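You operate a simulated robot arm through the tools that you are given. There is no shell and no other tool. Be economical: measure what you need, move in short steps, check, and stop when the job is done.

You run a simulated robot arm. Do the job below in one go: nothing can be reset, and whatever is moved stays where it is left.

Task
Put one of the brass couplings from the fittings shelf on top of the blue master gauge. Open the tools drawer, take the white box from the filters shelf and put it in the inside of the tools drawer and shut the drawer again. Take the blue brush from the gloves shelf and leave it on the top of the work table. Put the blue strap in the steel tray. Put the clear cup marked "57" from the issue table on the top of the parts bench and the clear cup marked "65" on the shelf under the issue table. Put the blue basket from the lower shelf of the wash bench in the used tray of the panels one rack. Any order will do. Set down upright: brass coupling, clear cup, blue basket.

It is judged by the outcome, as a careful person would: the job done as asked, and still so three seconds after it is handed in. It fails if anything else is knocked over, pushed out of place, dropped, spilled or broken.

Robot
A 6-joint arm with a fingered hand on a trunk, on a base that drives. Base frame: it is fixed to the floor where the robot stands at the start and does not move with it; the origin is under the middle of the robot, x ahead of it, y to its left, z up; the surface under the hand at the start is at about z = 920. Lengths are in mm, angles in degrees, forces in N, time in s.
With the tool pointing down near the work surface it reaches from about 480 to 940 mm from the robot's upright axis, wherever it stands. Its first joint turns from -166.0 to 166.0 degrees. Places, roughly: blue basket (8x8x13 cm) [-2800, -11600, 300]; blue brush (11x5x6 cm) [500, -200, 1700]; blue strap (8x9x3 cm) [700, -300, 1300]; brass coupling [500, 0, 1250]; clear cup [750, -1500, 1000]; inside of the tools drawer [700, -2100, 700]; master gauge [-1500, -1000, 750]; shelf under the issue table [700, -1700, 200]; steel tray (40x24x9 cm) [-1800, -1000, 800]; tools drawer [600, -2100, 700]; top of the parts bench [-900, -3700, 700]; top of the work table [-1700, -400, 800]; used tray of the panels one rack (20x20 cm) [-2660, -7920, 700]. Payload 5 kg.
The TCP is the grasp point between the finger pads, 43 mm short of the fingertips. In the tool frame z runs along the fingers and y along their closing line. Largest opening 144 mm; the body of the gripper starts 50 mm behind the TCP. The gripper is a hand of 5 fingers: y runs from the thumb to the fingers, the wrist lies at [-21, -133, -233] in the tool frame, and closing takes about 1.5 s.
Orientation is told as [roll, pitch, yaw] about the base's x, y, z axes, in that order, counted from this pose: with the fingers straight down and the wrist toward the robot, the tool's x, y and z point along [0, 1, 0], [1, 0, 0] and [0, 0, -1] of the base frame.

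Tools
- The arm moves only by the tool step_arm. Its argument "motion" is a list of rows, each an object (a shift or turn left out is 0, a gripper value left out holds the last) with "angular": the turn, a rotation vector about the tool's x, y, z in degrees, a list of three; "offset": the shift along the tool's x, y, z in mm, a list of three. In form: [{"angular": [rx, ry, rz], "offset": [dx, dy, dz]}, ...]. A call has 1 to 8 rows; each row shifts and turns the commanded pose from where the row before left it, along the tool's axes as they then stand. "hand" is the finger opening in mm, from 0 to 144, set as the call begins (left out, the last holds). Rows are played at 5 a second. More than 50 mm and 8.6 degrees between two rows, or a gripper value outside its range, and nothing of the call is played. Where a pose cannot be reached the arm comes as near as it can. A force on the tool above 40 N (or 10 N above the force at the start of the call, whichever is more), or a blocked arm, ends the call early, and 0.2 s more pass. Each finger travels about 72 mm/s and halts on what it meets, pressing with about 25 N; the grip force reading is that of the motor and also rises with nothing between the fingers. The clock runs only during rows and for 0.2 s after the last one: add rows that do not move to give the fingers time. The reply holds the time, the measured pose of the TCP, the force on the tool along the base axes, the opening and the grip force, in the units named above and with some noise, with the torque about the TCP (base axes, N m) and any sound that the robot's microphone picked up.
- Cameras (640 x 400 px; columns grow to the right, rows downward): "scene" is now at [24.5, 132.1, 1613.5]; the picture's right is [-0.27, -0.96, 0.00], its down [-0.40, 0.11, -0.91] and it looks along [0.88, -0.25, -0.41] (base axes); focal length 214 px, centre (320, 200). "wrist" rides on the gripper at [86, -109, -168] in the tool frame; the picture's right is [-0.80, 0.28, -0.53], its down [-0.54, -0.73, 0.42] and it looks along [-0.27, 0.63, 0.73] (tool axes); focal length 275 px, centre (320, 200).
- snapshot(camera): a new picture of that camera. No time passes.
- move_column(by): slides the trunk up (or, below 0, down) by that many mm; the arm and the scene camera ride with it, the base frame stays. It gives what a move gives, with no picture.
- drive_base(legs): drives the robot by 1 to 6 legs, each [ahead, left, turn to the left] in mm, mm and degrees, along the robot's own axes; the way and the turn of a leg run together, so that a leg with both is an arc; at most 1500 mm and 180 degrees a leg. The arm and the cameras ride along, it lands a little off, and it stops where it bumps. It gives what a move gives.
- curl_fingers(index, middle, ring, little, thumb_bend, thumb_turn): sets how far each is bent, from 0 (flat) to 1 (curled in); at 0.3 the hand is open as for a grip, at 0.7 the pads meet at the TCP. One left out holds its place. A second passes; each finger stops where it meets its share of the squeeze, and holds until it gets a number again. A gripper value or a shape takes the hand back. It gives what a move gives, with no picture; readings hold the bend of each and the force on index, middle, ring, little, thumb and palm. thumb_turn goes from beside the hand (0) to across from the fingers (1), as for a grip.
- preshape(shape): the hand has 5 fingers and takes this shape, open, in about a second: jaw (thumb against the fingers, like two jaws); tri (thumb and two fingers); tip (a fingertip pinch); poke (one finger out to press); point (the index stretched); flat (the hand flat); cup (the hand cupped); fist (a fist). The gripper value then closes the fingers along that shape, each until it touches; the sizes above hold for jaw. It gives what a move gives, with no picture.
- pan_tilt(pan, tilt): turns the head with the scene camera to pan (to the left, within 155 degrees either way) and tilt (down, from -29 to 69), counted from straight ahead of the robot. It gives what a move gives.
- measure_at(camera, pixels): for up to 12 pixels [column, row] of the newest picture of that camera ("zoom" is the newest enlarged one), the place [x, y, z] in the base frame of the surface seen there, good to about 2 mm, but the place of the scene camera against the robot may be out by one fixed shift of up to 12 mm in any direction. No time passes.
- inspect(camera, box): a new picture of the part [left, top, right, bottom] of that camera's present view, enlarged. No time passes.
- hand_in(): hands the job in; it is judged then, once.

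Keep the steps short. Do not move on a guess: measure, check each grasp and each placing, and mend mistakes. In all there are 322 turns and 206 pictures (those below and enlarged ones count). Leave the gripper open and the arm clear of the work at the hand-in unless told otherwise, and finish with a single line.

The tools are called as a command line: name --argument value ..., lists and objects as JSON in quotes. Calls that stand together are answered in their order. step_arm: Moves the arm, as the interface text tells. Its arguments: {"type":"object","properties":{"motion":{"type":"array","items":{"type":"object","properties":{"angular":{"type":"array","items":{"type":"number"}},"offset":{"type":"array","items":{"type":"number"}}}}},"hand":{"type":"number"}},"required":["motion"]} The other tools are called the same way: move_column (by) slides the trunk up or down; preshape (shape) gives the hand a shape; curl_fingers (index, middle, ring, little, thumb_bend, thumb_turn) moves the fingers one by one; drive_base (legs) drives the base; pan_tilt (pan, tilt) turns the head that bears the scene camera; snapshot (camera) takes a picture; measure_at (camera, pixels) gives the place of the surface under pixels of a picture; inspect (camera, box) takes an enlarged picture of a part of a camera's view; hand_in () hands the job in.

At the start:

```text
t: 0.0
position: [536.6, 35.8, 999.5]
orientation: [0.0, 0.0, -0.1]
contact_force: [0.6, -0.2, 0.1]
ft_torque: [0.0, -0.02, -0.01]
finger_gap: 143.7
finger_force: 0.1
shape: jaw
bend: [0.3, 0.3, 0.3, 0.3, 0.3, 0.98]
finger forces: [0.0, 0.0, 0.0, 0.0, 0.1, 0.1]
trunk travel left (down, up): [-500.0, 90.0]
robot x, y, heading: [2.2, 3.7, -0.1]
head pan, tilt: [-15.7, 24.3]
```

scene: 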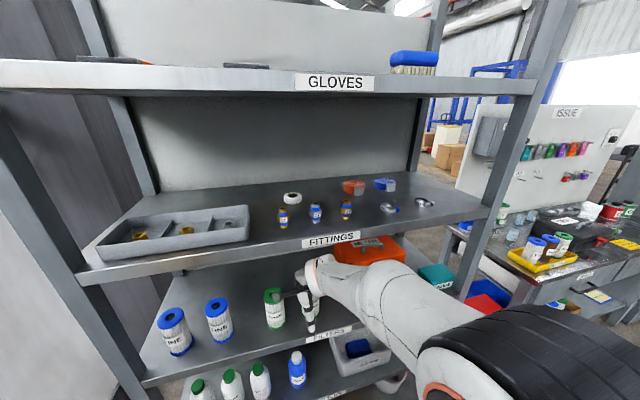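
wrist: 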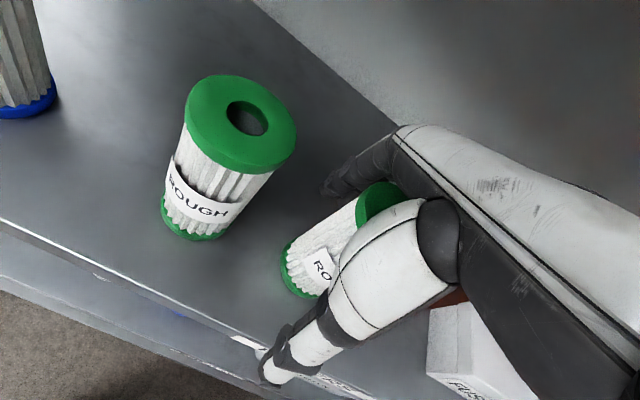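

I see the shelf rack ahead: gloves, fittings and filters shelves. First I look closer at the fittings shelf and the brush.

inspect --camera "scene" --box '[240, 160, 480, 310]'

measure_at --camera "scene" --pixels '[[140, 235], [187, 230], [413, 57], [413, 72], [352, 186], [385, 184], [425, 202], [390, 207], [292, 197], [360, 205], [330, 240], [340, 92]]'

inspect --camera "scene" --box '[80, 190, 280, 270]'

```text
2.67 times, centred on (360, 235) of scene
```

zoom: 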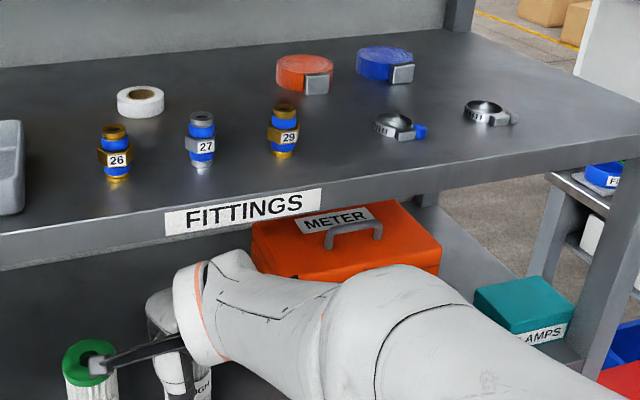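

```text
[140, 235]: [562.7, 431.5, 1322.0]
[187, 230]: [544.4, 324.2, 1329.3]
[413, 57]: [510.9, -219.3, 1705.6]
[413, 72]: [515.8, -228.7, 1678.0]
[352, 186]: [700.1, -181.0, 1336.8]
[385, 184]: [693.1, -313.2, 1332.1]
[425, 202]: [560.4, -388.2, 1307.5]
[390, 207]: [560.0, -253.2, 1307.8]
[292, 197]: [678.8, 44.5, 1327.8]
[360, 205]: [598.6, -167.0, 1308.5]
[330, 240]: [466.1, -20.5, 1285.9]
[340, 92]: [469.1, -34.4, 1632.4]
```

```text
3.20 times, centred on (180, 230) of scene
```

zoom: 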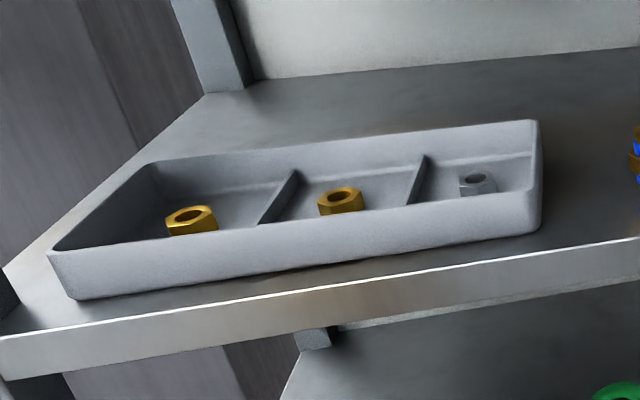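

inspect --camera "scene" --box '[260, 190, 380, 265]'

measure_at --camera "wrist" --pixels '[[240, 90], [195, 120], [255, 110], [455, 330], [430, 312], [100, 200]]'

measure_at --camera "scene" --pixels '[[272, 291], [215, 302], [240, 345], [300, 380], [365, 350], [365, 242], [440, 270]]'

```text
5.33 times, centred on (320, 228) of scene
```

zoom: 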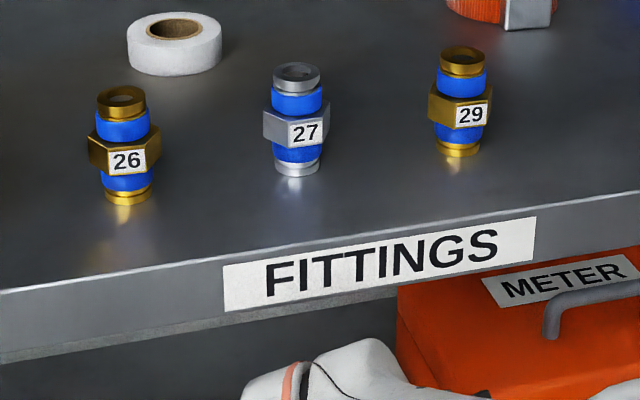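

```text
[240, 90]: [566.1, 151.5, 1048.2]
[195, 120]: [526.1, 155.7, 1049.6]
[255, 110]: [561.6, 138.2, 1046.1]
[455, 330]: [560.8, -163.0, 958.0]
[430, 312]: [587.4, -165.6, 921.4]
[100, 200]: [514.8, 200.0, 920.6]
```

```text
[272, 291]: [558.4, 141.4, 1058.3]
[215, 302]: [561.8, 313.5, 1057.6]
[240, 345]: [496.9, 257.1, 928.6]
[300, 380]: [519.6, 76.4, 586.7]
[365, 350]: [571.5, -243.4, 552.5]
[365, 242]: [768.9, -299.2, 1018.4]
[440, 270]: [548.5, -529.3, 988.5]
```

measure_at --camera "zoom" --pixels '[[122, 95], [125, 128], [125, 195], [463, 52], [460, 85], [460, 150], [297, 70], [460, 175], [432, 105], [490, 100]]'

pan_tilt --pan -60 --tilt 25

snapshot --camera "scene"

```text
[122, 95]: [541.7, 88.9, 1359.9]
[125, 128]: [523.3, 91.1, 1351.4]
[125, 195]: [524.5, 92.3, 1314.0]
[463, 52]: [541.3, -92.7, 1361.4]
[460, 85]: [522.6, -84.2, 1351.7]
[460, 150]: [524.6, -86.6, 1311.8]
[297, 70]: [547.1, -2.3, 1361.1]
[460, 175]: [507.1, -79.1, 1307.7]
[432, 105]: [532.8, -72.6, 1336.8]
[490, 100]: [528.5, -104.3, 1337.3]
```

```text
t: 1.1
position: [537.3, 37.1, 998.5]
orientation: [0.0, 0.0, 0.0]
contact_force: [-0.6, 0.1, -0.4]
ft_torque: [0.01, -0.03, 0.01]
finger_gap: 143.4
finger_force: 0.0
shape: jaw
bend: [0.3, 0.3, 0.3, 0.3, 0.3, 0.98]
finger forces: [0.0, 0.1, 0.1, 0.0, 0.1, 0.0]
trunk travel left (down, up): [-500.0, 90.0]
robot x, y, heading: [-0.6, 2.7, 0.2]
head pan, tilt: [-60.0, 25.0]
```

```text
200 pictures are left
```

scene: 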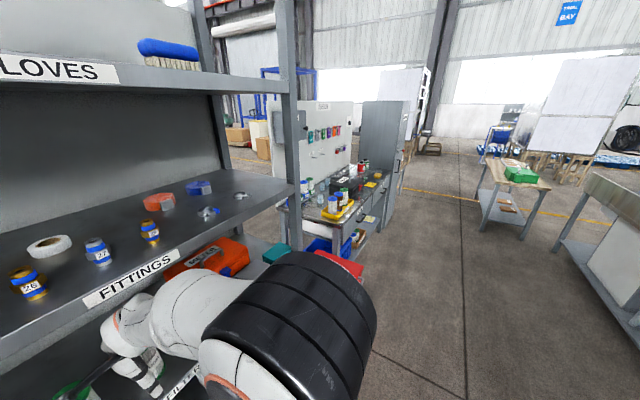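

pan_tilt --pan -120 --tilt 20

snapshot --camera "scene"

measure_at --camera "scene" --pixels '[[320, 250], [450, 200], [200, 200], [500, 300], [100, 150], [320, 350]]'

pan_tilt --pan -155 --tilt 25

snapshot --camera "scene"

pan_tilt --pan 150 --tilt 25

snapshot --camera "scene"

```text
t: 2.4
position: [537.0, 37.1, 1000.2]
orientation: [0.0, 0.0, 0.0]
contact_force: [-1.0, 0.3, -0.8]
ft_torque: [0.01, -0.02, 0.03]
finger_gap: 143.7
finger_force: 0.2
shape: jaw
bend: [0.3, 0.3, 0.3, 0.3, 0.3, 0.98]
finger forces: [0.0, 0.0, 0.0, 0.0, 0.0, 0.0]
trunk travel left (down, up): [-500.0, 90.0]
robot x, y, heading: [0.0, 0.6, 0.1]
head pan, tilt: [-120.0, 20.0]
```

```text
199 pictures are left
```

scene: 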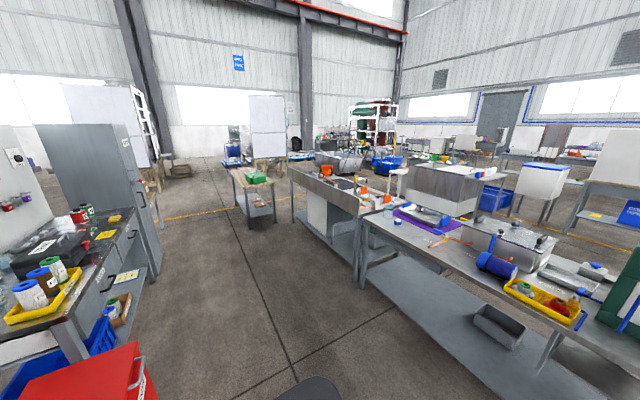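

```text
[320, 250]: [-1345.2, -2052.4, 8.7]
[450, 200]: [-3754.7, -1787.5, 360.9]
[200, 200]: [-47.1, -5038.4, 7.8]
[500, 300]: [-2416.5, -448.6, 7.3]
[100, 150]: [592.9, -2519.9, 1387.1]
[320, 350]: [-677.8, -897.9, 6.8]
```

```text
t: 3.4
position: [536.0, 36.9, 999.6]
orientation: [0.0, 0.0, 0.0]
contact_force: [0.1, 0.3, 0.8]
ft_torque: [-0.01, -0.01, -0.02]
finger_gap: 143.5
finger_force: 0.2
shape: jaw
bend: [0.3, 0.3, 0.3, 0.3, 0.3, 0.98]
finger forces: [0.1, 0.0, 0.0, 0.0, 0.0, 0.0]
trunk travel left (down, up): [-500.0, 90.0]
robot x, y, heading: [-4.2, 2.1, -0.0]
head pan, tilt: [-154.7, 25.0]
```

```text
198 pictures are left
```

scene: 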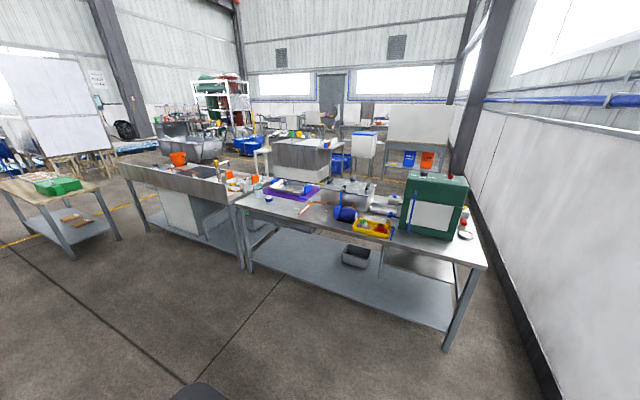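

```text
t: 7.6
position: [535.8, 37.0, 1000.3]
orientation: [0.1, 0.0, 0.0]
contact_force: [-0.3, 0.4, 0.8]
ft_torque: [0.01, 0.01, -0.02]
finger_gap: 143.7
finger_force: 0.1
shape: jaw
bend: [0.3, 0.3, 0.3, 0.3, 0.3, 0.98]
finger forces: [0.1, 0.1, 0.0, 0.0, 0.1, 0.0]
trunk travel left (down, up): [-500.0, 90.0]
robot x, y, heading: [1.7, -3.3, -0.0]
head pan, tilt: [150.0, 25.0]
```

```text
197 pictures are left
```

scene: 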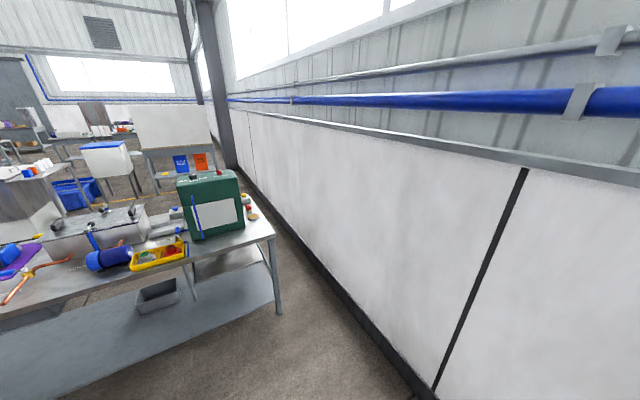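

inspect --camera "wrist" --box '[360, 250, 600, 400]'

pan_tilt --pan -20 --tilt 10

drive_base --legs '[[-450, 0, 0]]'

snapshot --camera "scene"

snapshot --camera "wrist"

```text
2.67 times, centred on (480, 325) of wrist
```

zoom: 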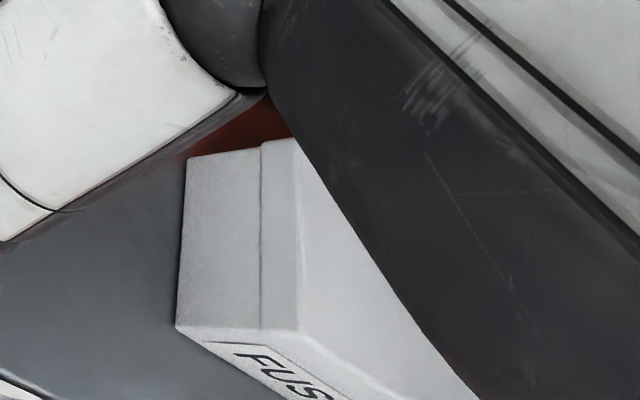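

```text
t: 10.2
position: [536.6, 36.5, 999.5]
orientation: [-0.1, -0.1, 0.1]
contact_force: [0.8, 0.6, -0.1]
ft_torque: [0.0, 0.01, 0.0]
finger_gap: 143.6
finger_force: 0.0
shape: jaw
bend: [0.3, 0.3, 0.3, 0.3, 0.3, 0.98]
finger forces: [0.1, 0.0, 0.0, 0.0, 0.0, 0.0]
trunk travel left (down, up): [-500.0, 90.0]
robot x, y, heading: [3.4, 3.9, -0.1]
head pan, tilt: [-20.0, 10.0]
```

```text
t: 12.8
position: [102.9, 35.1, 1000.2]
orientation: [0.0, 0.0, -0.4]
contact_force: [-0.5, -0.2, -0.4]
ft_torque: [0.0, -0.02, 0.04]
finger_gap: 143.9
finger_force: 0.1
shape: jaw
bend: [0.3, 0.3, 0.3, 0.3, 0.3, 0.98]
finger forces: [0.0, 0.1, 0.0, 0.0, 0.0, 0.0]
trunk travel left (down, up): [-500.0, 90.0]
robot x, y, heading: [-435.3, 3.2, -0.7]
head pan, tilt: [-20.0, 10.0]
```

```text
195 pictures are left
```

scene: 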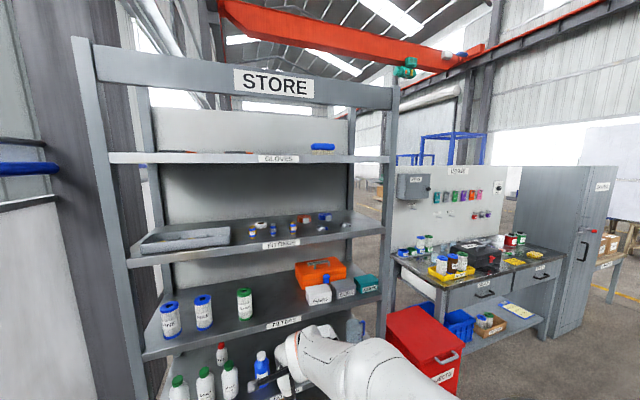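

```text
194 pictures are left
```

wrist: 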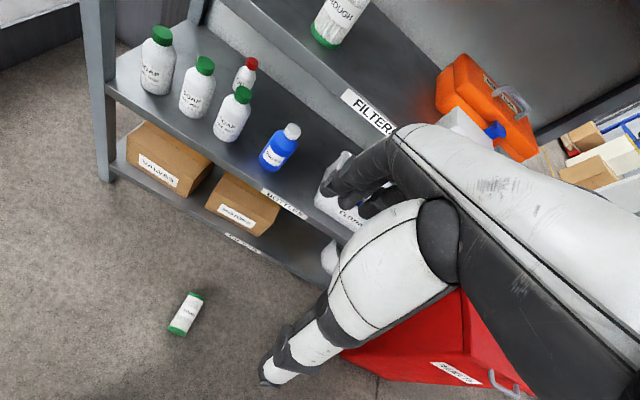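

The filter that stood inside the open hand has been dragged out and lies on the floor at wrist (187,315). I worked out its original spot as about (558,17) on the filters shelf, and I'll put it back. First I measure it and look around.

measure_at --camera "wrist" --pixels '[[187, 315], [196, 296], [178, 332], [175, 310], [200, 318], [70, 330], [450, 115], [265, 160]]'

inspect --camera "scene" --box '[130, 200, 400, 370]'

inspect --camera "wrist" --box '[80, 200, 320, 350]'

```text
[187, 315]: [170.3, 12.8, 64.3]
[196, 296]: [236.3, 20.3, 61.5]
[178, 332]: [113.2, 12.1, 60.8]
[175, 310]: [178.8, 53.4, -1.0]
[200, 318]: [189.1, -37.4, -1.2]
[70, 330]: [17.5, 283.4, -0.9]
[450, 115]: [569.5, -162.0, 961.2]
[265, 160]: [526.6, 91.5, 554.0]
```

```text
2.35 times, centred on (265, 285) of scene
```

zoom: 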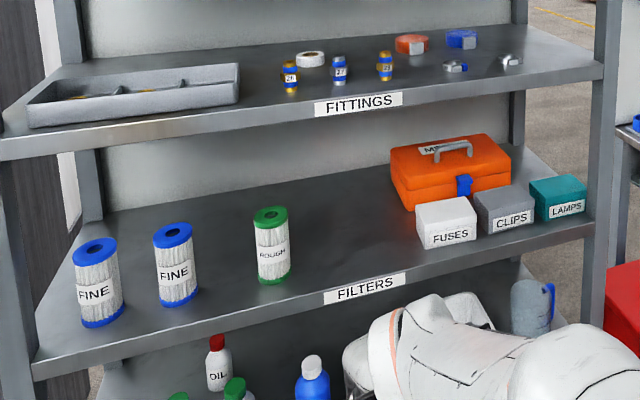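

```text
2.67 times, centred on (200, 275) of wrist
```

zoom: 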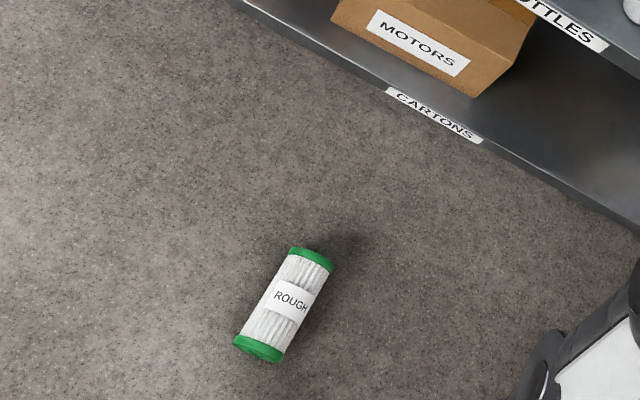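

The filter lies along x, centre about (176,15), axis height 32. I turn the hand so that it closes across the filter.

step_arm --motion '[{"angular": [0, 0, 8.5]}, {"angular": [0, 0, 8.5]}, {"angular": [0, 0, 8.5]}, {"angular": [0, 0, 8.5]}, {"angular": [0, 0, 8.5]}, {"angular": [0, 0, 8.5]}, {"angular": [0, 0, 8.5]}, {"angular": [0, 0, 8.5]}]' --hand 110

step_arm --motion '[{"angular": [0, 0, 8.5]}, {"angular": [0, 0, 8.5]}, {"angular": [0, 0, 5]}]'

move_column --by -500

snapshot --camera "wrist"

```text
t: 14.6
position: [102.8, 35.0, 1000.7]
orientation: [0.0, 0.1, -68.6]
contact_force: [-1.2, 0.2, -0.4]
ft_torque: [0.01, -0.02, -0.02]
finger_gap: 110.4
finger_force: 0.0
shape: jaw
bend: [0.26, 0.35, 0.33, 0.33, 0.54, 0.99]
finger forces: [0.0, 0.0, 0.0, 0.0, 0.0, 0.0]
trunk travel left (down, up): [-500.0, 90.0]
robot x, y, heading: [-434.1, 2.4, -0.4]
head pan, tilt: [-20.0, 10.0]
```

```text
t: 15.4
position: [102.2, 33.4, 998.7]
orientation: [0.0, 0.0, -90.5]
contact_force: [0.1, 0.3, -0.2]
ft_torque: [0.03, -0.01, -0.02]
finger_gap: 110.2
finger_force: 0.1
shape: jaw
bend: [0.26, 0.35, 0.33, 0.33, 0.54, 0.99]
finger forces: [0.1, 0.0, 0.0, 0.0, 0.1, 0.0]
trunk travel left (down, up): [-500.0, 90.0]
robot x, y, heading: [-432.5, 0.6, -0.3]
head pan, tilt: [-20.0, 10.0]
```

```text
refused: -500 is not a number from -400 to 400
```

```text
191 pictures are left
```

wrist: 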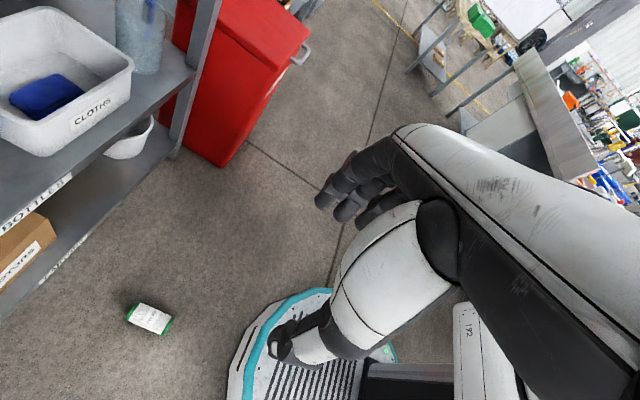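

move_column --by -400

move_column --by -100

step_arm --motion '[{"offset": [37, 9, 0]}, {"offset": [37, 9, 0]}, {"offset": [0, 0, 50]}, {"offset": [0, 0, 50]}, {"offset": [0, 0, 50]}, {"offset": [0, 0, 50]}]'

snapshot --camera "wrist"

```text
t: 19.2
position: [103.4, 34.4, 598.8]
orientation: [0.0, 0.0, -90.4]
contact_force: [0.4, 0.0, 0.3]
ft_torque: [0.0, 0.01, 0.02]
finger_gap: 110.4
finger_force: 0.1
shape: jaw
bend: [0.26, 0.35, 0.33, 0.33, 0.54, 0.99]
finger forces: [0.0, 0.0, 0.0, 0.1, 0.0, 0.0]
trunk travel left (down, up): [-100.0, 490.0]
robot x, y, heading: [-434.5, 0.2, -0.3]
head pan, tilt: [-20.0, 10.0]
```

```text
t: 20.6
position: [103.5, 34.5, 500.1]
orientation: [-0.1, -0.1, -90.5]
contact_force: [0.4, 1.4, 0.0]
ft_torque: [-0.02, 0.0, 0.0]
finger_gap: 110.4
finger_force: 0.1
shape: jaw
bend: [0.26, 0.35, 0.33, 0.33, 0.54, 0.99]
finger forces: [0.0, 0.0, 0.1, 0.1, 0.1, 0.1]
trunk travel left (down, up): [0.0, 590.0]
robot x, y, heading: [-433.0, 2.3, -0.4]
head pan, tilt: [-20.0, 10.0]
```

```text
t: 22.0
position: [181.8, 16.5, 300.9]
orientation: [0.1, 0.0, -90.5]
contact_force: [-0.1, 0.6, 1.7]
ft_torque: [-0.02, 0.03, 0.01]
finger_gap: 110.3
finger_force: 0.1
shape: jaw
bend: [0.26, 0.35, 0.33, 0.33, 0.54, 0.99]
finger forces: [0.0, 0.0, 0.1, 0.1, 0.1, 0.0]
trunk travel left (down, up): [0.0, 590.0]
robot x, y, heading: [-435.3, 1.7, -0.5]
head pan, tilt: [-20.0, 10.0]
```

```text
190 pictures are left
```

wrist: 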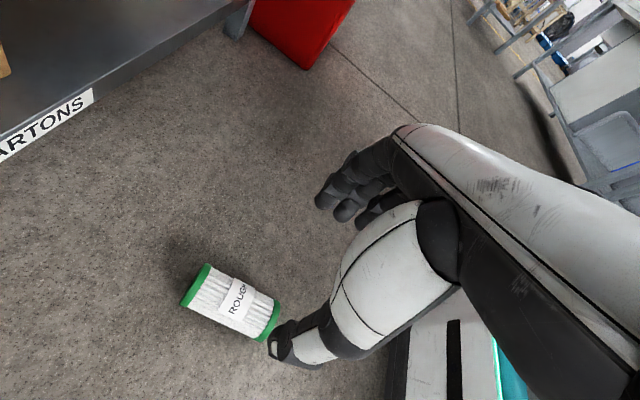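

measure_at --camera "wrist" --pixels '[[234, 300], [196, 288], [272, 318], [258, 282], [210, 318], [220, 268]]'

```text
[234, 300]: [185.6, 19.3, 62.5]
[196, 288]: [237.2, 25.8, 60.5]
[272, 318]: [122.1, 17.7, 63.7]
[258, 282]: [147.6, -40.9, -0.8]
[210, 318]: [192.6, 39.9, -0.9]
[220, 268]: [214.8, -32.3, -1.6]
```

step_arm --motion '[{"angular": [0, 0, -3], "offset": [0, -2, 50]}, {"offset": [0, 0, 50]}, {"offset": [0, 0, 50]}, {"offset": [0, 0, 50]}, {"offset": [0, 0, 30]}, {"offset": [0, 0, 18]}]'

snapshot --camera "wrist"

```text
t: 23.4
position: [178.0, 21.9, 52.0]
orientation: [0.0, 0.0, -87.5]
contact_force: [0.1, -0.1, 0.7]
ft_torque: [-0.05, 0.04, -0.01]
finger_gap: 110.1
finger_force: 0.1
shape: jaw
bend: [0.26, 0.35, 0.33, 0.33, 0.54, 0.99]
finger forces: [0.0, 0.1, 0.0, 0.0, 0.0, 0.1]
trunk travel left (down, up): [0.0, 590.0]
robot x, y, heading: [-433.5, 1.6, -0.4]
head pan, tilt: [-20.0, 10.0]
```

```text
189 pictures are left
```

wrist: 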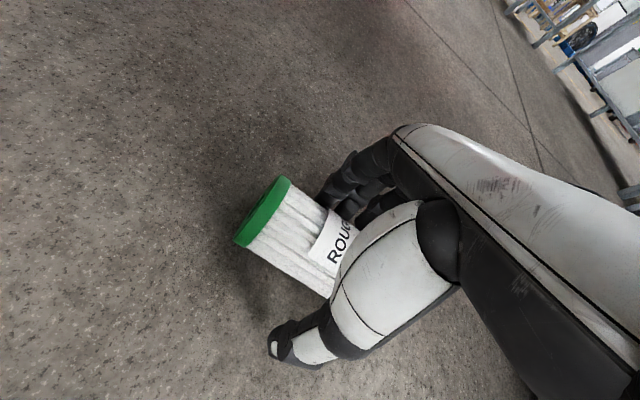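

Filter is between thumb and fingers. I close the hand.

step_arm --motion '[{}, {}, {}, {}, {}, {}, {}, {}]' --hand 50

step_arm --motion '[{"offset": [0, 0, -20]}, {"offset": [0, 0, -40]}, {"offset": [0, 0, -50]}, {"offset": [0, 0, -50]}, {"offset": [0, 0, -50]}, {"offset": [0, 0, -50]}]'

snapshot --camera "wrist"

```text
t: 25.2
position: [177.9, 21.9, 50.4]
orientation: [0.0, 0.0, -87.4]
contact_force: [0.4, 0.5, 0.4]
ft_torque: [0.0, 0.02, 0.01]
finger_gap: 54.1
finger_force: 25.4
shape: jaw
bend: [0.74, 0.5, 0.49, 0.48, 0.74, 1.0]
finger forces: [12.6, 6.4, 2.7, 0.2, 21.3, 0.0]
trunk travel left (down, up): [0.0, 590.0]
robot x, y, heading: [-436.5, 1.2, -0.3]
head pan, tilt: [-20.0, 10.0]
```

```text
t: 26.6
position: [176.7, 20.9, 312.5]
orientation: [-0.2, 0.1, -87.3]
contact_force: [0.3, 0.3, -2.4]
ft_torque: [0.01, -0.05, 0.01]
finger_gap: 53.8
finger_force: 25.0
shape: jaw
bend: [0.74, 0.5, 0.49, 0.48, 0.74, 1.0]
finger forces: [12.6, 6.5, 2.9, 0.1, 21.3, 0.0]
trunk travel left (down, up): [0.0, 590.0]
robot x, y, heading: [-436.8, -3.1, -0.2]
head pan, tilt: [-20.0, 10.0]
```

```text
188 pictures are left
```

wrist: 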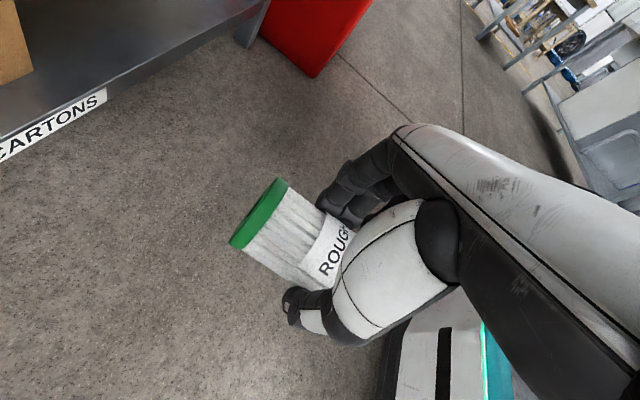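

move_column --by 400

move_column --by 190

drive_base --legs '[[-200, 0, 0]]'

step_arm --motion '[{"offset": [50, 0, 0]}, {"offset": [50, 0, 0]}, {"offset": [50, 0, 0]}, {"offset": [50, 0, 0]}]'

step_arm --motion '[{"angular": [0, 8.5, 0]}, {"angular": [0, 8.5, 0]}, {"angular": [0, 8.5, 0]}, {"angular": [0, 8.5, 0]}, {"angular": [0, 8.5, 0]}]'

```text
t: 30.4
position: [177.8, 21.4, 712.0]
orientation: [0.0, 0.0, -87.4]
contact_force: [0.1, 0.6, -1.0]
ft_torque: [0.04, -0.01, -0.01]
finger_gap: 54.1
finger_force: 25.2
shape: jaw
bend: [0.74, 0.5, 0.49, 0.48, 0.74, 1.0]
finger forces: [12.5, 6.5, 2.8, 0.2, 21.3, 0.1]
trunk travel left (down, up): [-400.0, 190.0]
robot x, y, heading: [-437.9, 4.4, -0.4]
head pan, tilt: [-20.0, 10.0]
```

```text
t: 32.5
position: [177.7, 20.9, 903.9]
orientation: [0.0, 0.0, -87.4]
contact_force: [-0.1, -0.3, -2.3]
ft_torque: [-0.01, -0.04, -0.03]
finger_gap: 54.2
finger_force: 25.4
shape: jaw
bend: [0.74, 0.5, 0.49, 0.48, 0.74, 1.0]
finger forces: [12.6, 6.5, 3.0, 0.1, 21.3, 0.1]
trunk travel left (down, up): [-590.0, 0.0]
robot x, y, heading: [-429.9, 2.7, -0.4]
head pan, tilt: [-20.0, 10.0]
```

```text
t: 34.1
position: [-25.1, 20.3, 903.9]
orientation: [0.0, 0.0, -87.6]
contact_force: [-0.3, 1.1, -1.0]
ft_torque: [-0.01, -0.03, -0.01]
finger_gap: 53.8
finger_force: 24.6
shape: jaw
bend: [0.74, 0.5, 0.49, 0.48, 0.74, 1.0]
finger forces: [12.5, 6.4, 3.0, 0.1, 21.3, 0.0]
trunk travel left (down, up): [-590.0, 0.0]
robot x, y, heading: [-636.3, 3.1, -0.5]
head pan, tilt: [-20.0, 10.0]
```

```text
t: 35.1
position: [177.4, 29.6, 903.0]
orientation: [-0.1, 0.0, -87.5]
contact_force: [0.7, -0.2, 0.8]
ft_torque: [0.0, 0.05, 0.01]
finger_gap: 53.8
finger_force: 25.2
shape: jaw
bend: [0.74, 0.5, 0.49, 0.48, 0.74, 1.0]
finger forces: [12.5, 6.3, 2.9, 0.2, 21.2, 0.0]
trunk travel left (down, up): [-590.0, 0.0]
robot x, y, heading: [-638.4, 6.4, -0.8]
head pan, tilt: [-20.0, 10.0]
```

```text
t: 36.3
position: [176.6, 30.7, 903.8]
orientation: [42.4, 0.0, -87.5]
contact_force: [0.2, 0.1, -1.2]
ft_torque: [-0.01, 0.01, -0.01]
finger_gap: 54.5
finger_force: 25.3
shape: jaw
bend: [0.74, 0.5, 0.49, 0.48, 0.74, 1.0]
finger forces: [12.3, 6.3, 2.9, 0.0, 21.1, 0.0]
trunk travel left (down, up): [-590.0, 0.0]
robot x, y, heading: [-636.0, 5.9, -0.3]
head pan, tilt: [-20.0, 10.0]
```

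step_arm --motion '[{"angular": [0, 8.5, 0]}, {"angular": [0, 8.5, 0]}, {"angular": [0, 8.5, 0]}, {"angular": [0, 8.5, 0]}, {"angular": [0, 8.5, 0]}, {"angular": [0, 5.1, 0]}, {"angular": [-2.5, 0, 0]}]'

snapshot --camera "wrist"

pan_tilt --pan -5 --tilt 30

snapshot --camera "scene"

```text
t: 37.9
position: [177.0, 29.8, 901.7]
orientation: [42.4, -1.9, -89.3]
contact_force: [-0.1, 0.1, -0.7]
ft_torque: [0.0, 0.03, 0.01]
finger_gap: 54.0
finger_force: 24.6
shape: jaw
bend: [0.74, 0.5, 0.49, 0.48, 0.74, 1.0]
finger forces: [12.4, 6.3, 2.9, 0.1, 21.1, 0.0]
out of reach, approached as far as the arm can: row 1, 2, 3, 4, 5, 6
trunk travel left (down, up): [-590.0, 0.0]
robot x, y, heading: [-634.7, 1.1, -0.6]
head pan, tilt: [-20.0, 10.0]
```

```text
187 pictures are left
```

wrist: 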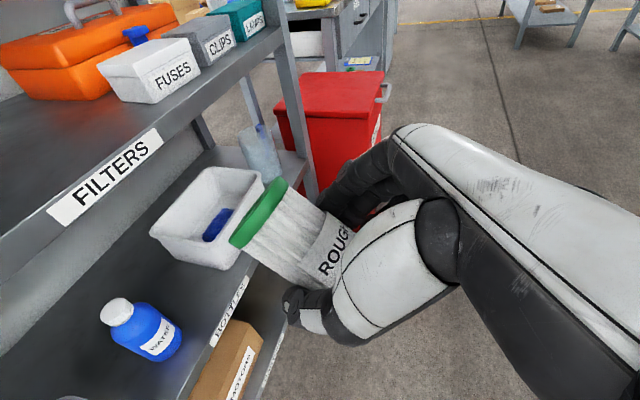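

```text
t: 38.7
position: [175.3, 29.4, 902.2]
orientation: [42.4, -1.9, -89.2]
contact_force: [0.0, -0.6, -1.1]
ft_torque: [0.01, -0.01, -0.02]
finger_gap: 54.1
finger_force: 24.6
shape: jaw
bend: [0.74, 0.5, 0.49, 0.48, 0.74, 1.0]
finger forces: [12.3, 6.2, 2.9, 0.1, 21.2, 0.1]
trunk travel left (down, up): [-590.0, 0.0]
robot x, y, heading: [-635.4, 7.2, -0.6]
head pan, tilt: [-5.0, 30.0]
```

```text
186 pictures are left
```

scene: 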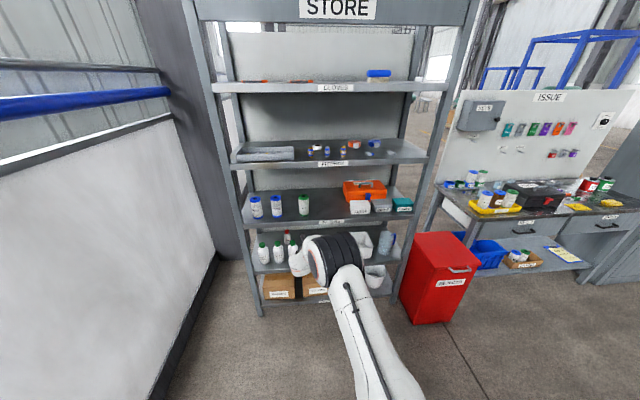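

Rotation is stuck at 42°. I lower the trunk so the arm has a better posture, raise the hand a bit, and try on.

move_column --by -350

step_arm --motion '[{"offset": [35, 0, -35]}, {"offset": [35, 0, -35]}, {"offset": [35, 0, -35]}, {"offset": [35, 0, -35]}, {"angular": [0, 8.5, 0]}, {"angular": [0, 8.5, 0]}, {"angular": [0, 8.5, 0]}]'

```text
t: 42.1
position: [175.4, 29.2, 553.4]
orientation: [42.3, -1.9, -89.3]
contact_force: [-0.6, 0.1, 0.1]
ft_torque: [-0.01, 0.02, -0.03]
finger_gap: 53.8
finger_force: 24.8
shape: jaw
bend: [0.74, 0.5, 0.49, 0.48, 0.74, 1.0]
finger forces: [12.3, 6.2, 3.0, 0.2, 21.2, 0.0]
trunk travel left (down, up): [-240.0, 350.0]
robot x, y, heading: [-639.4, 5.0, -0.8]
head pan, tilt: [-5.0, 30.0]
```

```text
t: 43.7
position: [183.9, 38.2, 750.3]
orientation: [56.0, -2.0, -89.4]
contact_force: [-0.6, -0.6, -1.5]
ft_torque: [-0.01, 0.02, 0.0]
finger_gap: 54.1
finger_force: 24.4
shape: jaw
bend: [0.74, 0.5, 0.49, 0.48, 0.74, 1.0]
finger forces: [12.2, 6.1, 2.9, 0.1, 21.0, 0.1]
out of reach, approached as far as the arm can: row 6, 7
trunk travel left (down, up): [-240.0, 350.0]
robot x, y, heading: [-630.9, 1.9, -0.5]
head pan, tilt: [-5.0, 30.0]
```

step_arm --motion '[{"offset": [41, 0, -28]}, {"offset": [41, 0, -28]}, {"offset": [41, 0, -28]}, {"offset": [41, 0, -28]}, {"angular": [0, 8.5, 0]}, {"angular": [0, 8.5, 0]}, {"angular": [0, 8.5, 0]}]'

snapshot --camera "scene"

```text
t: 45.3
position: [186.6, 46.5, 956.0]
orientation: [72.5, -2.1, -89.7]
contact_force: [-0.1, 0.0, -0.4]
ft_torque: [0.0, 0.01, 0.01]
finger_gap: 53.8
finger_force: 24.7
shape: jaw
bend: [0.74, 0.5, 0.49, 0.48, 0.74, 1.0]
finger forces: [12.2, 6.2, 2.9, 0.0, 21.1, 0.0]
out of reach, approached as far as the arm can: row 6, 7
trunk travel left (down, up): [-240.0, 350.0]
robot x, y, heading: [-637.2, 2.8, -0.2]
head pan, tilt: [-5.0, 30.0]
```

```text
185 pictures are left
```

scene: 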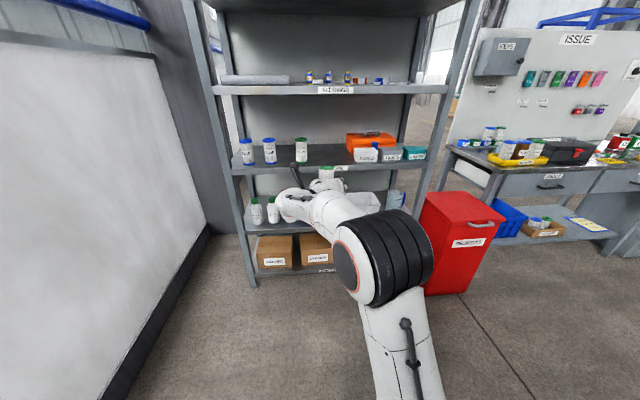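

move_column --by -200

step_arm --motion '[{"offset": [47, 0, -15]}, {"offset": [47, 0, -15]}, {"offset": [47, 0, -15]}, {"offset": [47, 0, -15]}, {"offset": [47, 0, -15]}, {"angular": [0, 8.5, 0]}, {"angular": [0, 8.5, 0]}]'

```text
t: 47.5
position: [187.1, 44.7, 755.9]
orientation: [72.4, -2.0, -89.7]
contact_force: [-0.5, 0.5, -0.3]
ft_torque: [0.01, 0.01, 0.0]
finger_gap: 54.0
finger_force: 24.9
shape: jaw
bend: [0.74, 0.5, 0.49, 0.48, 0.74, 1.0]
finger forces: [12.0, 6.1, 2.9, 0.1, 21.0, 0.0]
trunk travel left (down, up): [-40.0, 550.0]
robot x, y, heading: [-638.4, -0.0, -0.8]
head pan, tilt: [-5.0, 30.0]
```

```text
t: 49.1
position: [186.0, 53.1, 1002.8]
orientation: [89.5, -2.0, -89.7]
contact_force: [0.3, -0.3, -0.4]
ft_torque: [0.01, 0.09, 0.0]
finger_gap: 54.0
finger_force: 25.3
shape: jaw
bend: [0.74, 0.5, 0.49, 0.48, 0.74, 1.0]
finger forces: [12.0, 6.3, 2.8, 0.2, 20.9, 0.1]
trunk travel left (down, up): [-40.0, 550.0]
robot x, y, heading: [-634.3, 4.6, -0.6]
head pan, tilt: [-5.0, 30.0]
```

Hand is now horizontal, the filter upright. I level the 2° tilt, shift right, raise a bit, then look.

step_arm --motion '[{"angular": [0, 0, 2], "offset": [20, 34, 0]}, {}]'

drive_base --legs '[[230, 0, 0]]'

snapshot --camera "wrist"

inspect --camera "scene" --box '[220, 80, 460, 230]'

```text
t: 49.7
position: [185.3, 20.0, 1021.3]
orientation: [89.5, 0.0, -89.7]
contact_force: [0.5, -0.8, -1.9]
ft_torque: [0.01, 0.0, 0.0]
finger_gap: 54.0
finger_force: 24.9
shape: jaw
bend: [0.74, 0.5, 0.49, 0.48, 0.74, 1.0]
finger forces: [12.3, 6.3, 3.0, 0.1, 21.2, 0.0]
trunk travel left (down, up): [-40.0, 550.0]
robot x, y, heading: [-633.7, 3.7, -0.4]
head pan, tilt: [-5.0, 30.0]
```

```text
t: 51.5
position: [424.7, 15.3, 1020.1]
orientation: [89.5, 0.0, -89.8]
contact_force: [0.2, 0.6, -1.3]
ft_torque: [0.02, 0.04, 0.0]
finger_gap: 53.8
finger_force: 25.0
shape: jaw
bend: [0.74, 0.5, 0.49, 0.48, 0.74, 1.0]
finger forces: [12.2, 6.4, 3.0, 0.1, 21.2, 0.1]
trunk travel left (down, up): [-40.0, 550.0]
robot x, y, heading: [-399.0, -1.0, -1.0]
head pan, tilt: [-5.0, 30.0]
```

```text
184 pictures are left
```

wrist: 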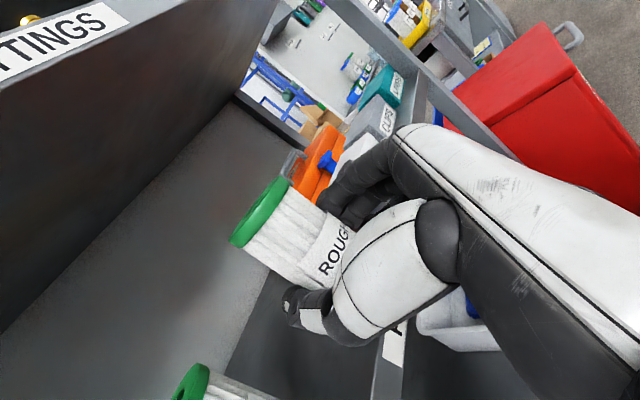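

```text
2.67 times, centred on (340, 155) of scene
```

zoom: 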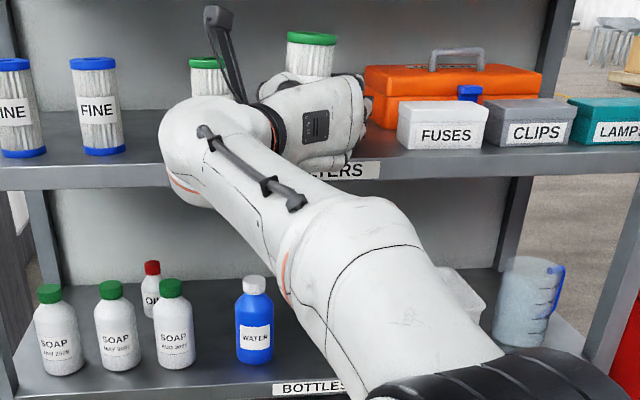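

measure_at --camera "wrist" --pixels '[[233, 240], [284, 182], [245, 250], [292, 192], [258, 228], [183, 385], [270, 330]]'

measure_at --camera "zoom" --pixels '[[97, 68], [10, 68], [311, 38], [205, 63], [420, 105]]'

```text
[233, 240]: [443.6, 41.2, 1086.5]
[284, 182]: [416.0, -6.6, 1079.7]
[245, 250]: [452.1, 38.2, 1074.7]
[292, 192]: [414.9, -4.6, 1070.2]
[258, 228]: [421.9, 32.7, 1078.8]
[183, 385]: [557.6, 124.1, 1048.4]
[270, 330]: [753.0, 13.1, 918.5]
```

```text
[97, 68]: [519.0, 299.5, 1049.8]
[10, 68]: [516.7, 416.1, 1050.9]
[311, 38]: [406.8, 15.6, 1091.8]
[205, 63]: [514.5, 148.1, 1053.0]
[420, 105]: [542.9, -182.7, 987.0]
```

drive_base --legs '[[110, 0, 0]]'

```text
t: 52.6
position: [532.4, 13.2, 1021.6]
orientation: [89.4, 0.0, -89.9]
contact_force: [0.1, -0.1, -1.2]
ft_torque: [0.01, 0.02, -0.01]
finger_gap: 54.0
finger_force: 25.0
shape: jaw
bend: [0.74, 0.5, 0.49, 0.48, 0.74, 1.0]
finger forces: [12.2, 6.3, 3.0, 0.2, 21.2, 0.1]
trunk travel left (down, up): [-40.0, 550.0]
robot x, y, heading: [-288.4, -3.6, -0.7]
head pan, tilt: [-5.0, 30.0]
```

step_arm --motion '[{"offset": [-15, -2, 5]}, {"offset": [-15, 0, 0]}, {"offset": [-3, 0, 0]}, {"offset": [-2, 0, 0]}]'

snapshot --camera "wrist"

inspect --camera "scene" --box '[220, 80, 460, 230]'

```text
t: 53.6
position: [535.8, 15.6, 995.5]
orientation: [90.0, -0.3, -89.9]
contact_force: [7.0, -3.9, 35.2]
ft_torque: [-1.64, 1.79, 0.52]
finger_gap: 53.9
finger_force: 25.0
shape: jaw
bend: [0.74, 0.5, 0.49, 0.49, 0.74, 1.0]
finger forces: [12.0, 6.1, 3.6, 35.9, 21.4, 0.0]
trunk travel left (down, up): [-40.0, 550.0]
robot x, y, heading: [-289.0, 3.5, -0.8]
head pan, tilt: [-5.0, 30.0]
```

```text
182 pictures are left
```

wrist: 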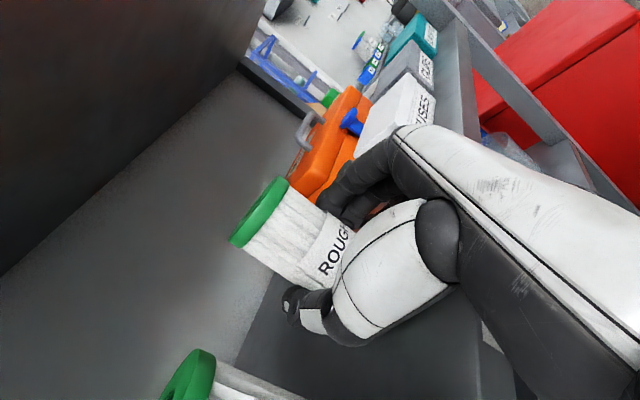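

```text
2.67 times, centred on (340, 155) of scene
```

zoom: 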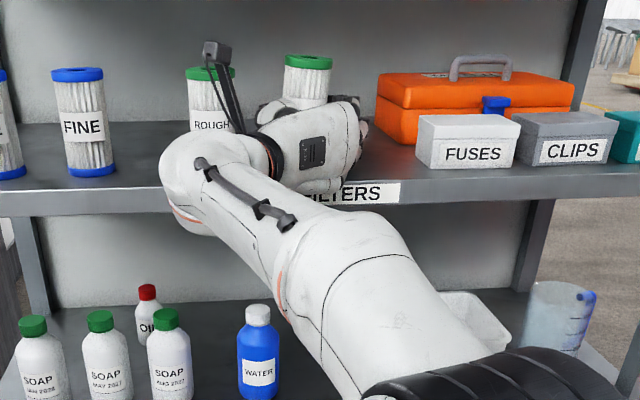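

The little finger meets the shelf while the filter base is still ~12 mm above. I lift, pull back so that the palm is in front of the shelf edge, and curl the little finger away.

step_arm --motion '[{"offset": [15, 0, 0]}, {"offset": [0, 0, -45]}, {"offset": [0, 0, -5]}]'

curl_fingers --little 0.05

inspect --camera "scene" --box '[280, 90, 400, 165]'

snapshot --camera "wrist"

```text
t: 54.5
position: [490.2, 17.6, 1002.4]
orientation: [89.4, 0.0, -89.9]
contact_force: [-0.2, -0.7, -1.1]
ft_torque: [-0.03, -0.01, -0.02]
finger_gap: 53.9
finger_force: 25.2
shape: jaw
bend: [0.74, 0.5, 0.49, 0.48, 0.74, 1.0]
finger forces: [11.9, 6.3, 3.0, 0.7, 21.4, 0.1]
trunk travel left (down, up): [-40.0, 550.0]
robot x, y, heading: [-289.0, 3.2, -0.8]
head pan, tilt: [-5.0, 30.0]
```

```text
t: 55.5
position: [490.1, 18.1, 1002.4]
orientation: [89.5, 0.0, -89.8]
contact_force: [-0.5, 0.2, -0.7]
ft_torque: [-0.03, 0.01, -0.04]
finger_gap: 59.6
finger_force: 21.1
shape: fingers
bend: [0.74, 0.5, 0.49, 0.05, 0.74, 1.0]
finger forces: [12.1, 6.3, 3.2, 0.1, 21.2, 0.0]
trunk travel left (down, up): [-40.0, 550.0]
robot x, y, heading: [-288.4, 1.6, -0.7]
head pan, tilt: [-5.0, 30.0]
```

```text
5.33 times, centred on (340, 128) of scene
```

zoom: 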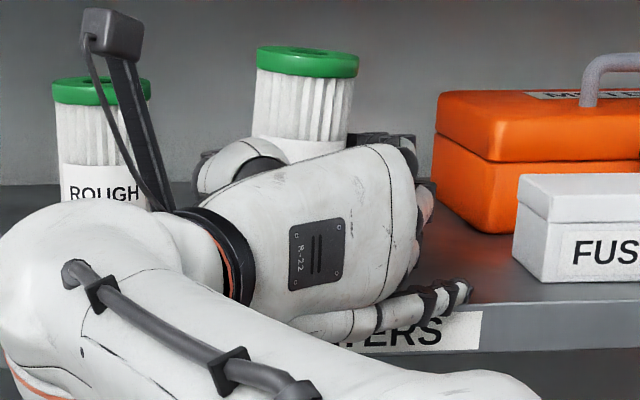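

```text
179 pictures are left
```

wrist: 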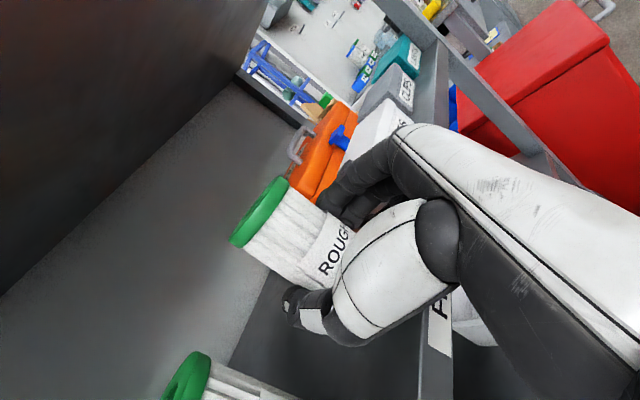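

curl_fingers --little 1.0

inspect --camera "scene" --box '[280, 90, 400, 165]'

```text
t: 56.5
position: [489.9, 16.1, 1002.3]
orientation: [89.5, -0.1, -89.8]
contact_force: [0.7, 0.3, -1.1]
ft_torque: [0.0, 0.0, 0.02]
finger_gap: 56.8
finger_force: 24.1
shape: fingers
bend: [0.74, 0.52, 0.51, 0.66, 0.74, 0.98]
finger forces: [10.9, 3.3, 0.0, 9.6, 24.2, 0.0]
trunk travel left (down, up): [-40.0, 550.0]
robot x, y, heading: [-289.9, 1.1, -0.8]
head pan, tilt: [-5.0, 30.0]
```

```text
5.33 times, centred on (340, 128) of scene
```

zoom: 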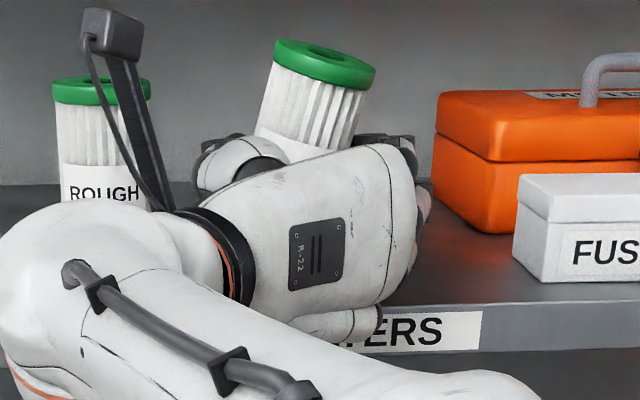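

curl_fingers --little 0.1

curl_fingers --index 0.9 --middle 0.9 --ring 0.9 --thumb_bend 0.9

inspect --camera "scene" --box '[280, 90, 400, 165]'

```text
t: 57.5
position: [490.7, 17.6, 1002.7]
orientation: [89.5, 0.0, -89.9]
contact_force: [-0.1, -0.8, -1.7]
ft_torque: [-0.03, 0.01, 0.02]
finger_gap: 56.5
finger_force: 20.8
shape: fingers
bend: [0.74, 0.51, 0.5, 0.1, 0.74, 1.0]
finger forces: [12.4, 5.8, 2.8, 0.0, 20.5, 0.0]
trunk travel left (down, up): [-40.0, 550.0]
robot x, y, heading: [-292.0, -0.5, -0.9]
head pan, tilt: [-5.0, 30.0]
```

```text
t: 58.5
position: [490.1, 16.9, 1001.8]
orientation: [89.4, -0.1, -90.0]
contact_force: [0.2, -0.2, -0.6]
ft_torque: [-0.04, -0.04, 0.01]
finger_gap: 1.0
finger_force: 24.0
shape: fingers
bend: [0.82, 0.84, 0.84, 0.1, 0.85, 1.0]
finger forces: [5.8, 5.7, 13.0, 0.0, 14.9, 8.4]
trunk travel left (down, up): [-40.0, 550.0]
robot x, y, heading: [-290.7, 2.4, -0.6]
head pan, tilt: [-5.0, 30.0]
```

```text
5.33 times, centred on (340, 128) of scene
```

zoom: 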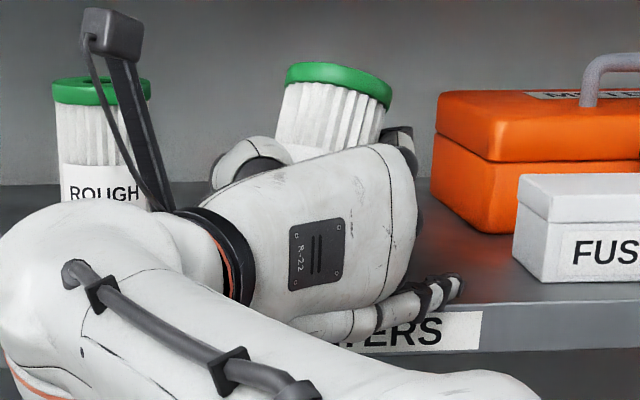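

snapshot --camera "wrist"

```text
176 pictures are left
```

wrist: 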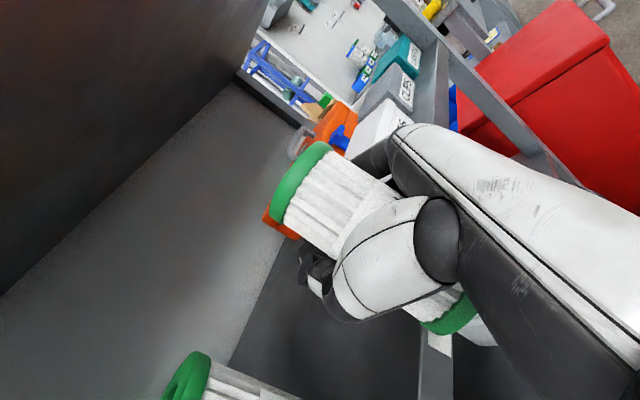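

measure_at --camera "wrist" --pixels '[[305, 160], [275, 195], [322, 147], [290, 215], [350, 210], [450, 318], [465, 308], [430, 325], [420, 310]]'

measure_at --camera "zoom" --pixels '[[287, 75], [390, 95], [340, 65], [285, 120], [330, 130], [430, 290], [300, 340], [350, 330], [400, 300]]'

```text
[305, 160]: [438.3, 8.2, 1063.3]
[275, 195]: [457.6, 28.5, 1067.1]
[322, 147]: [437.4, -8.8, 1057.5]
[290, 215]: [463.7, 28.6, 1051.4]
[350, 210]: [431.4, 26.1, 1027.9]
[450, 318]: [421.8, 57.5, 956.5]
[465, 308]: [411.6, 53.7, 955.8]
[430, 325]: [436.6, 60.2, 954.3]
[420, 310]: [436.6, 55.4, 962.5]
```

```text
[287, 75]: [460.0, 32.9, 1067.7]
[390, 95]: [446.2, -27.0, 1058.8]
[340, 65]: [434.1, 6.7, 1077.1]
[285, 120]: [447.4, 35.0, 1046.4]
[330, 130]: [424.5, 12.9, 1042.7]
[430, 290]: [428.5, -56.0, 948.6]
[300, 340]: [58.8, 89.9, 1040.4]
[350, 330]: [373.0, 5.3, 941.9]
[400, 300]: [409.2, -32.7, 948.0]
```

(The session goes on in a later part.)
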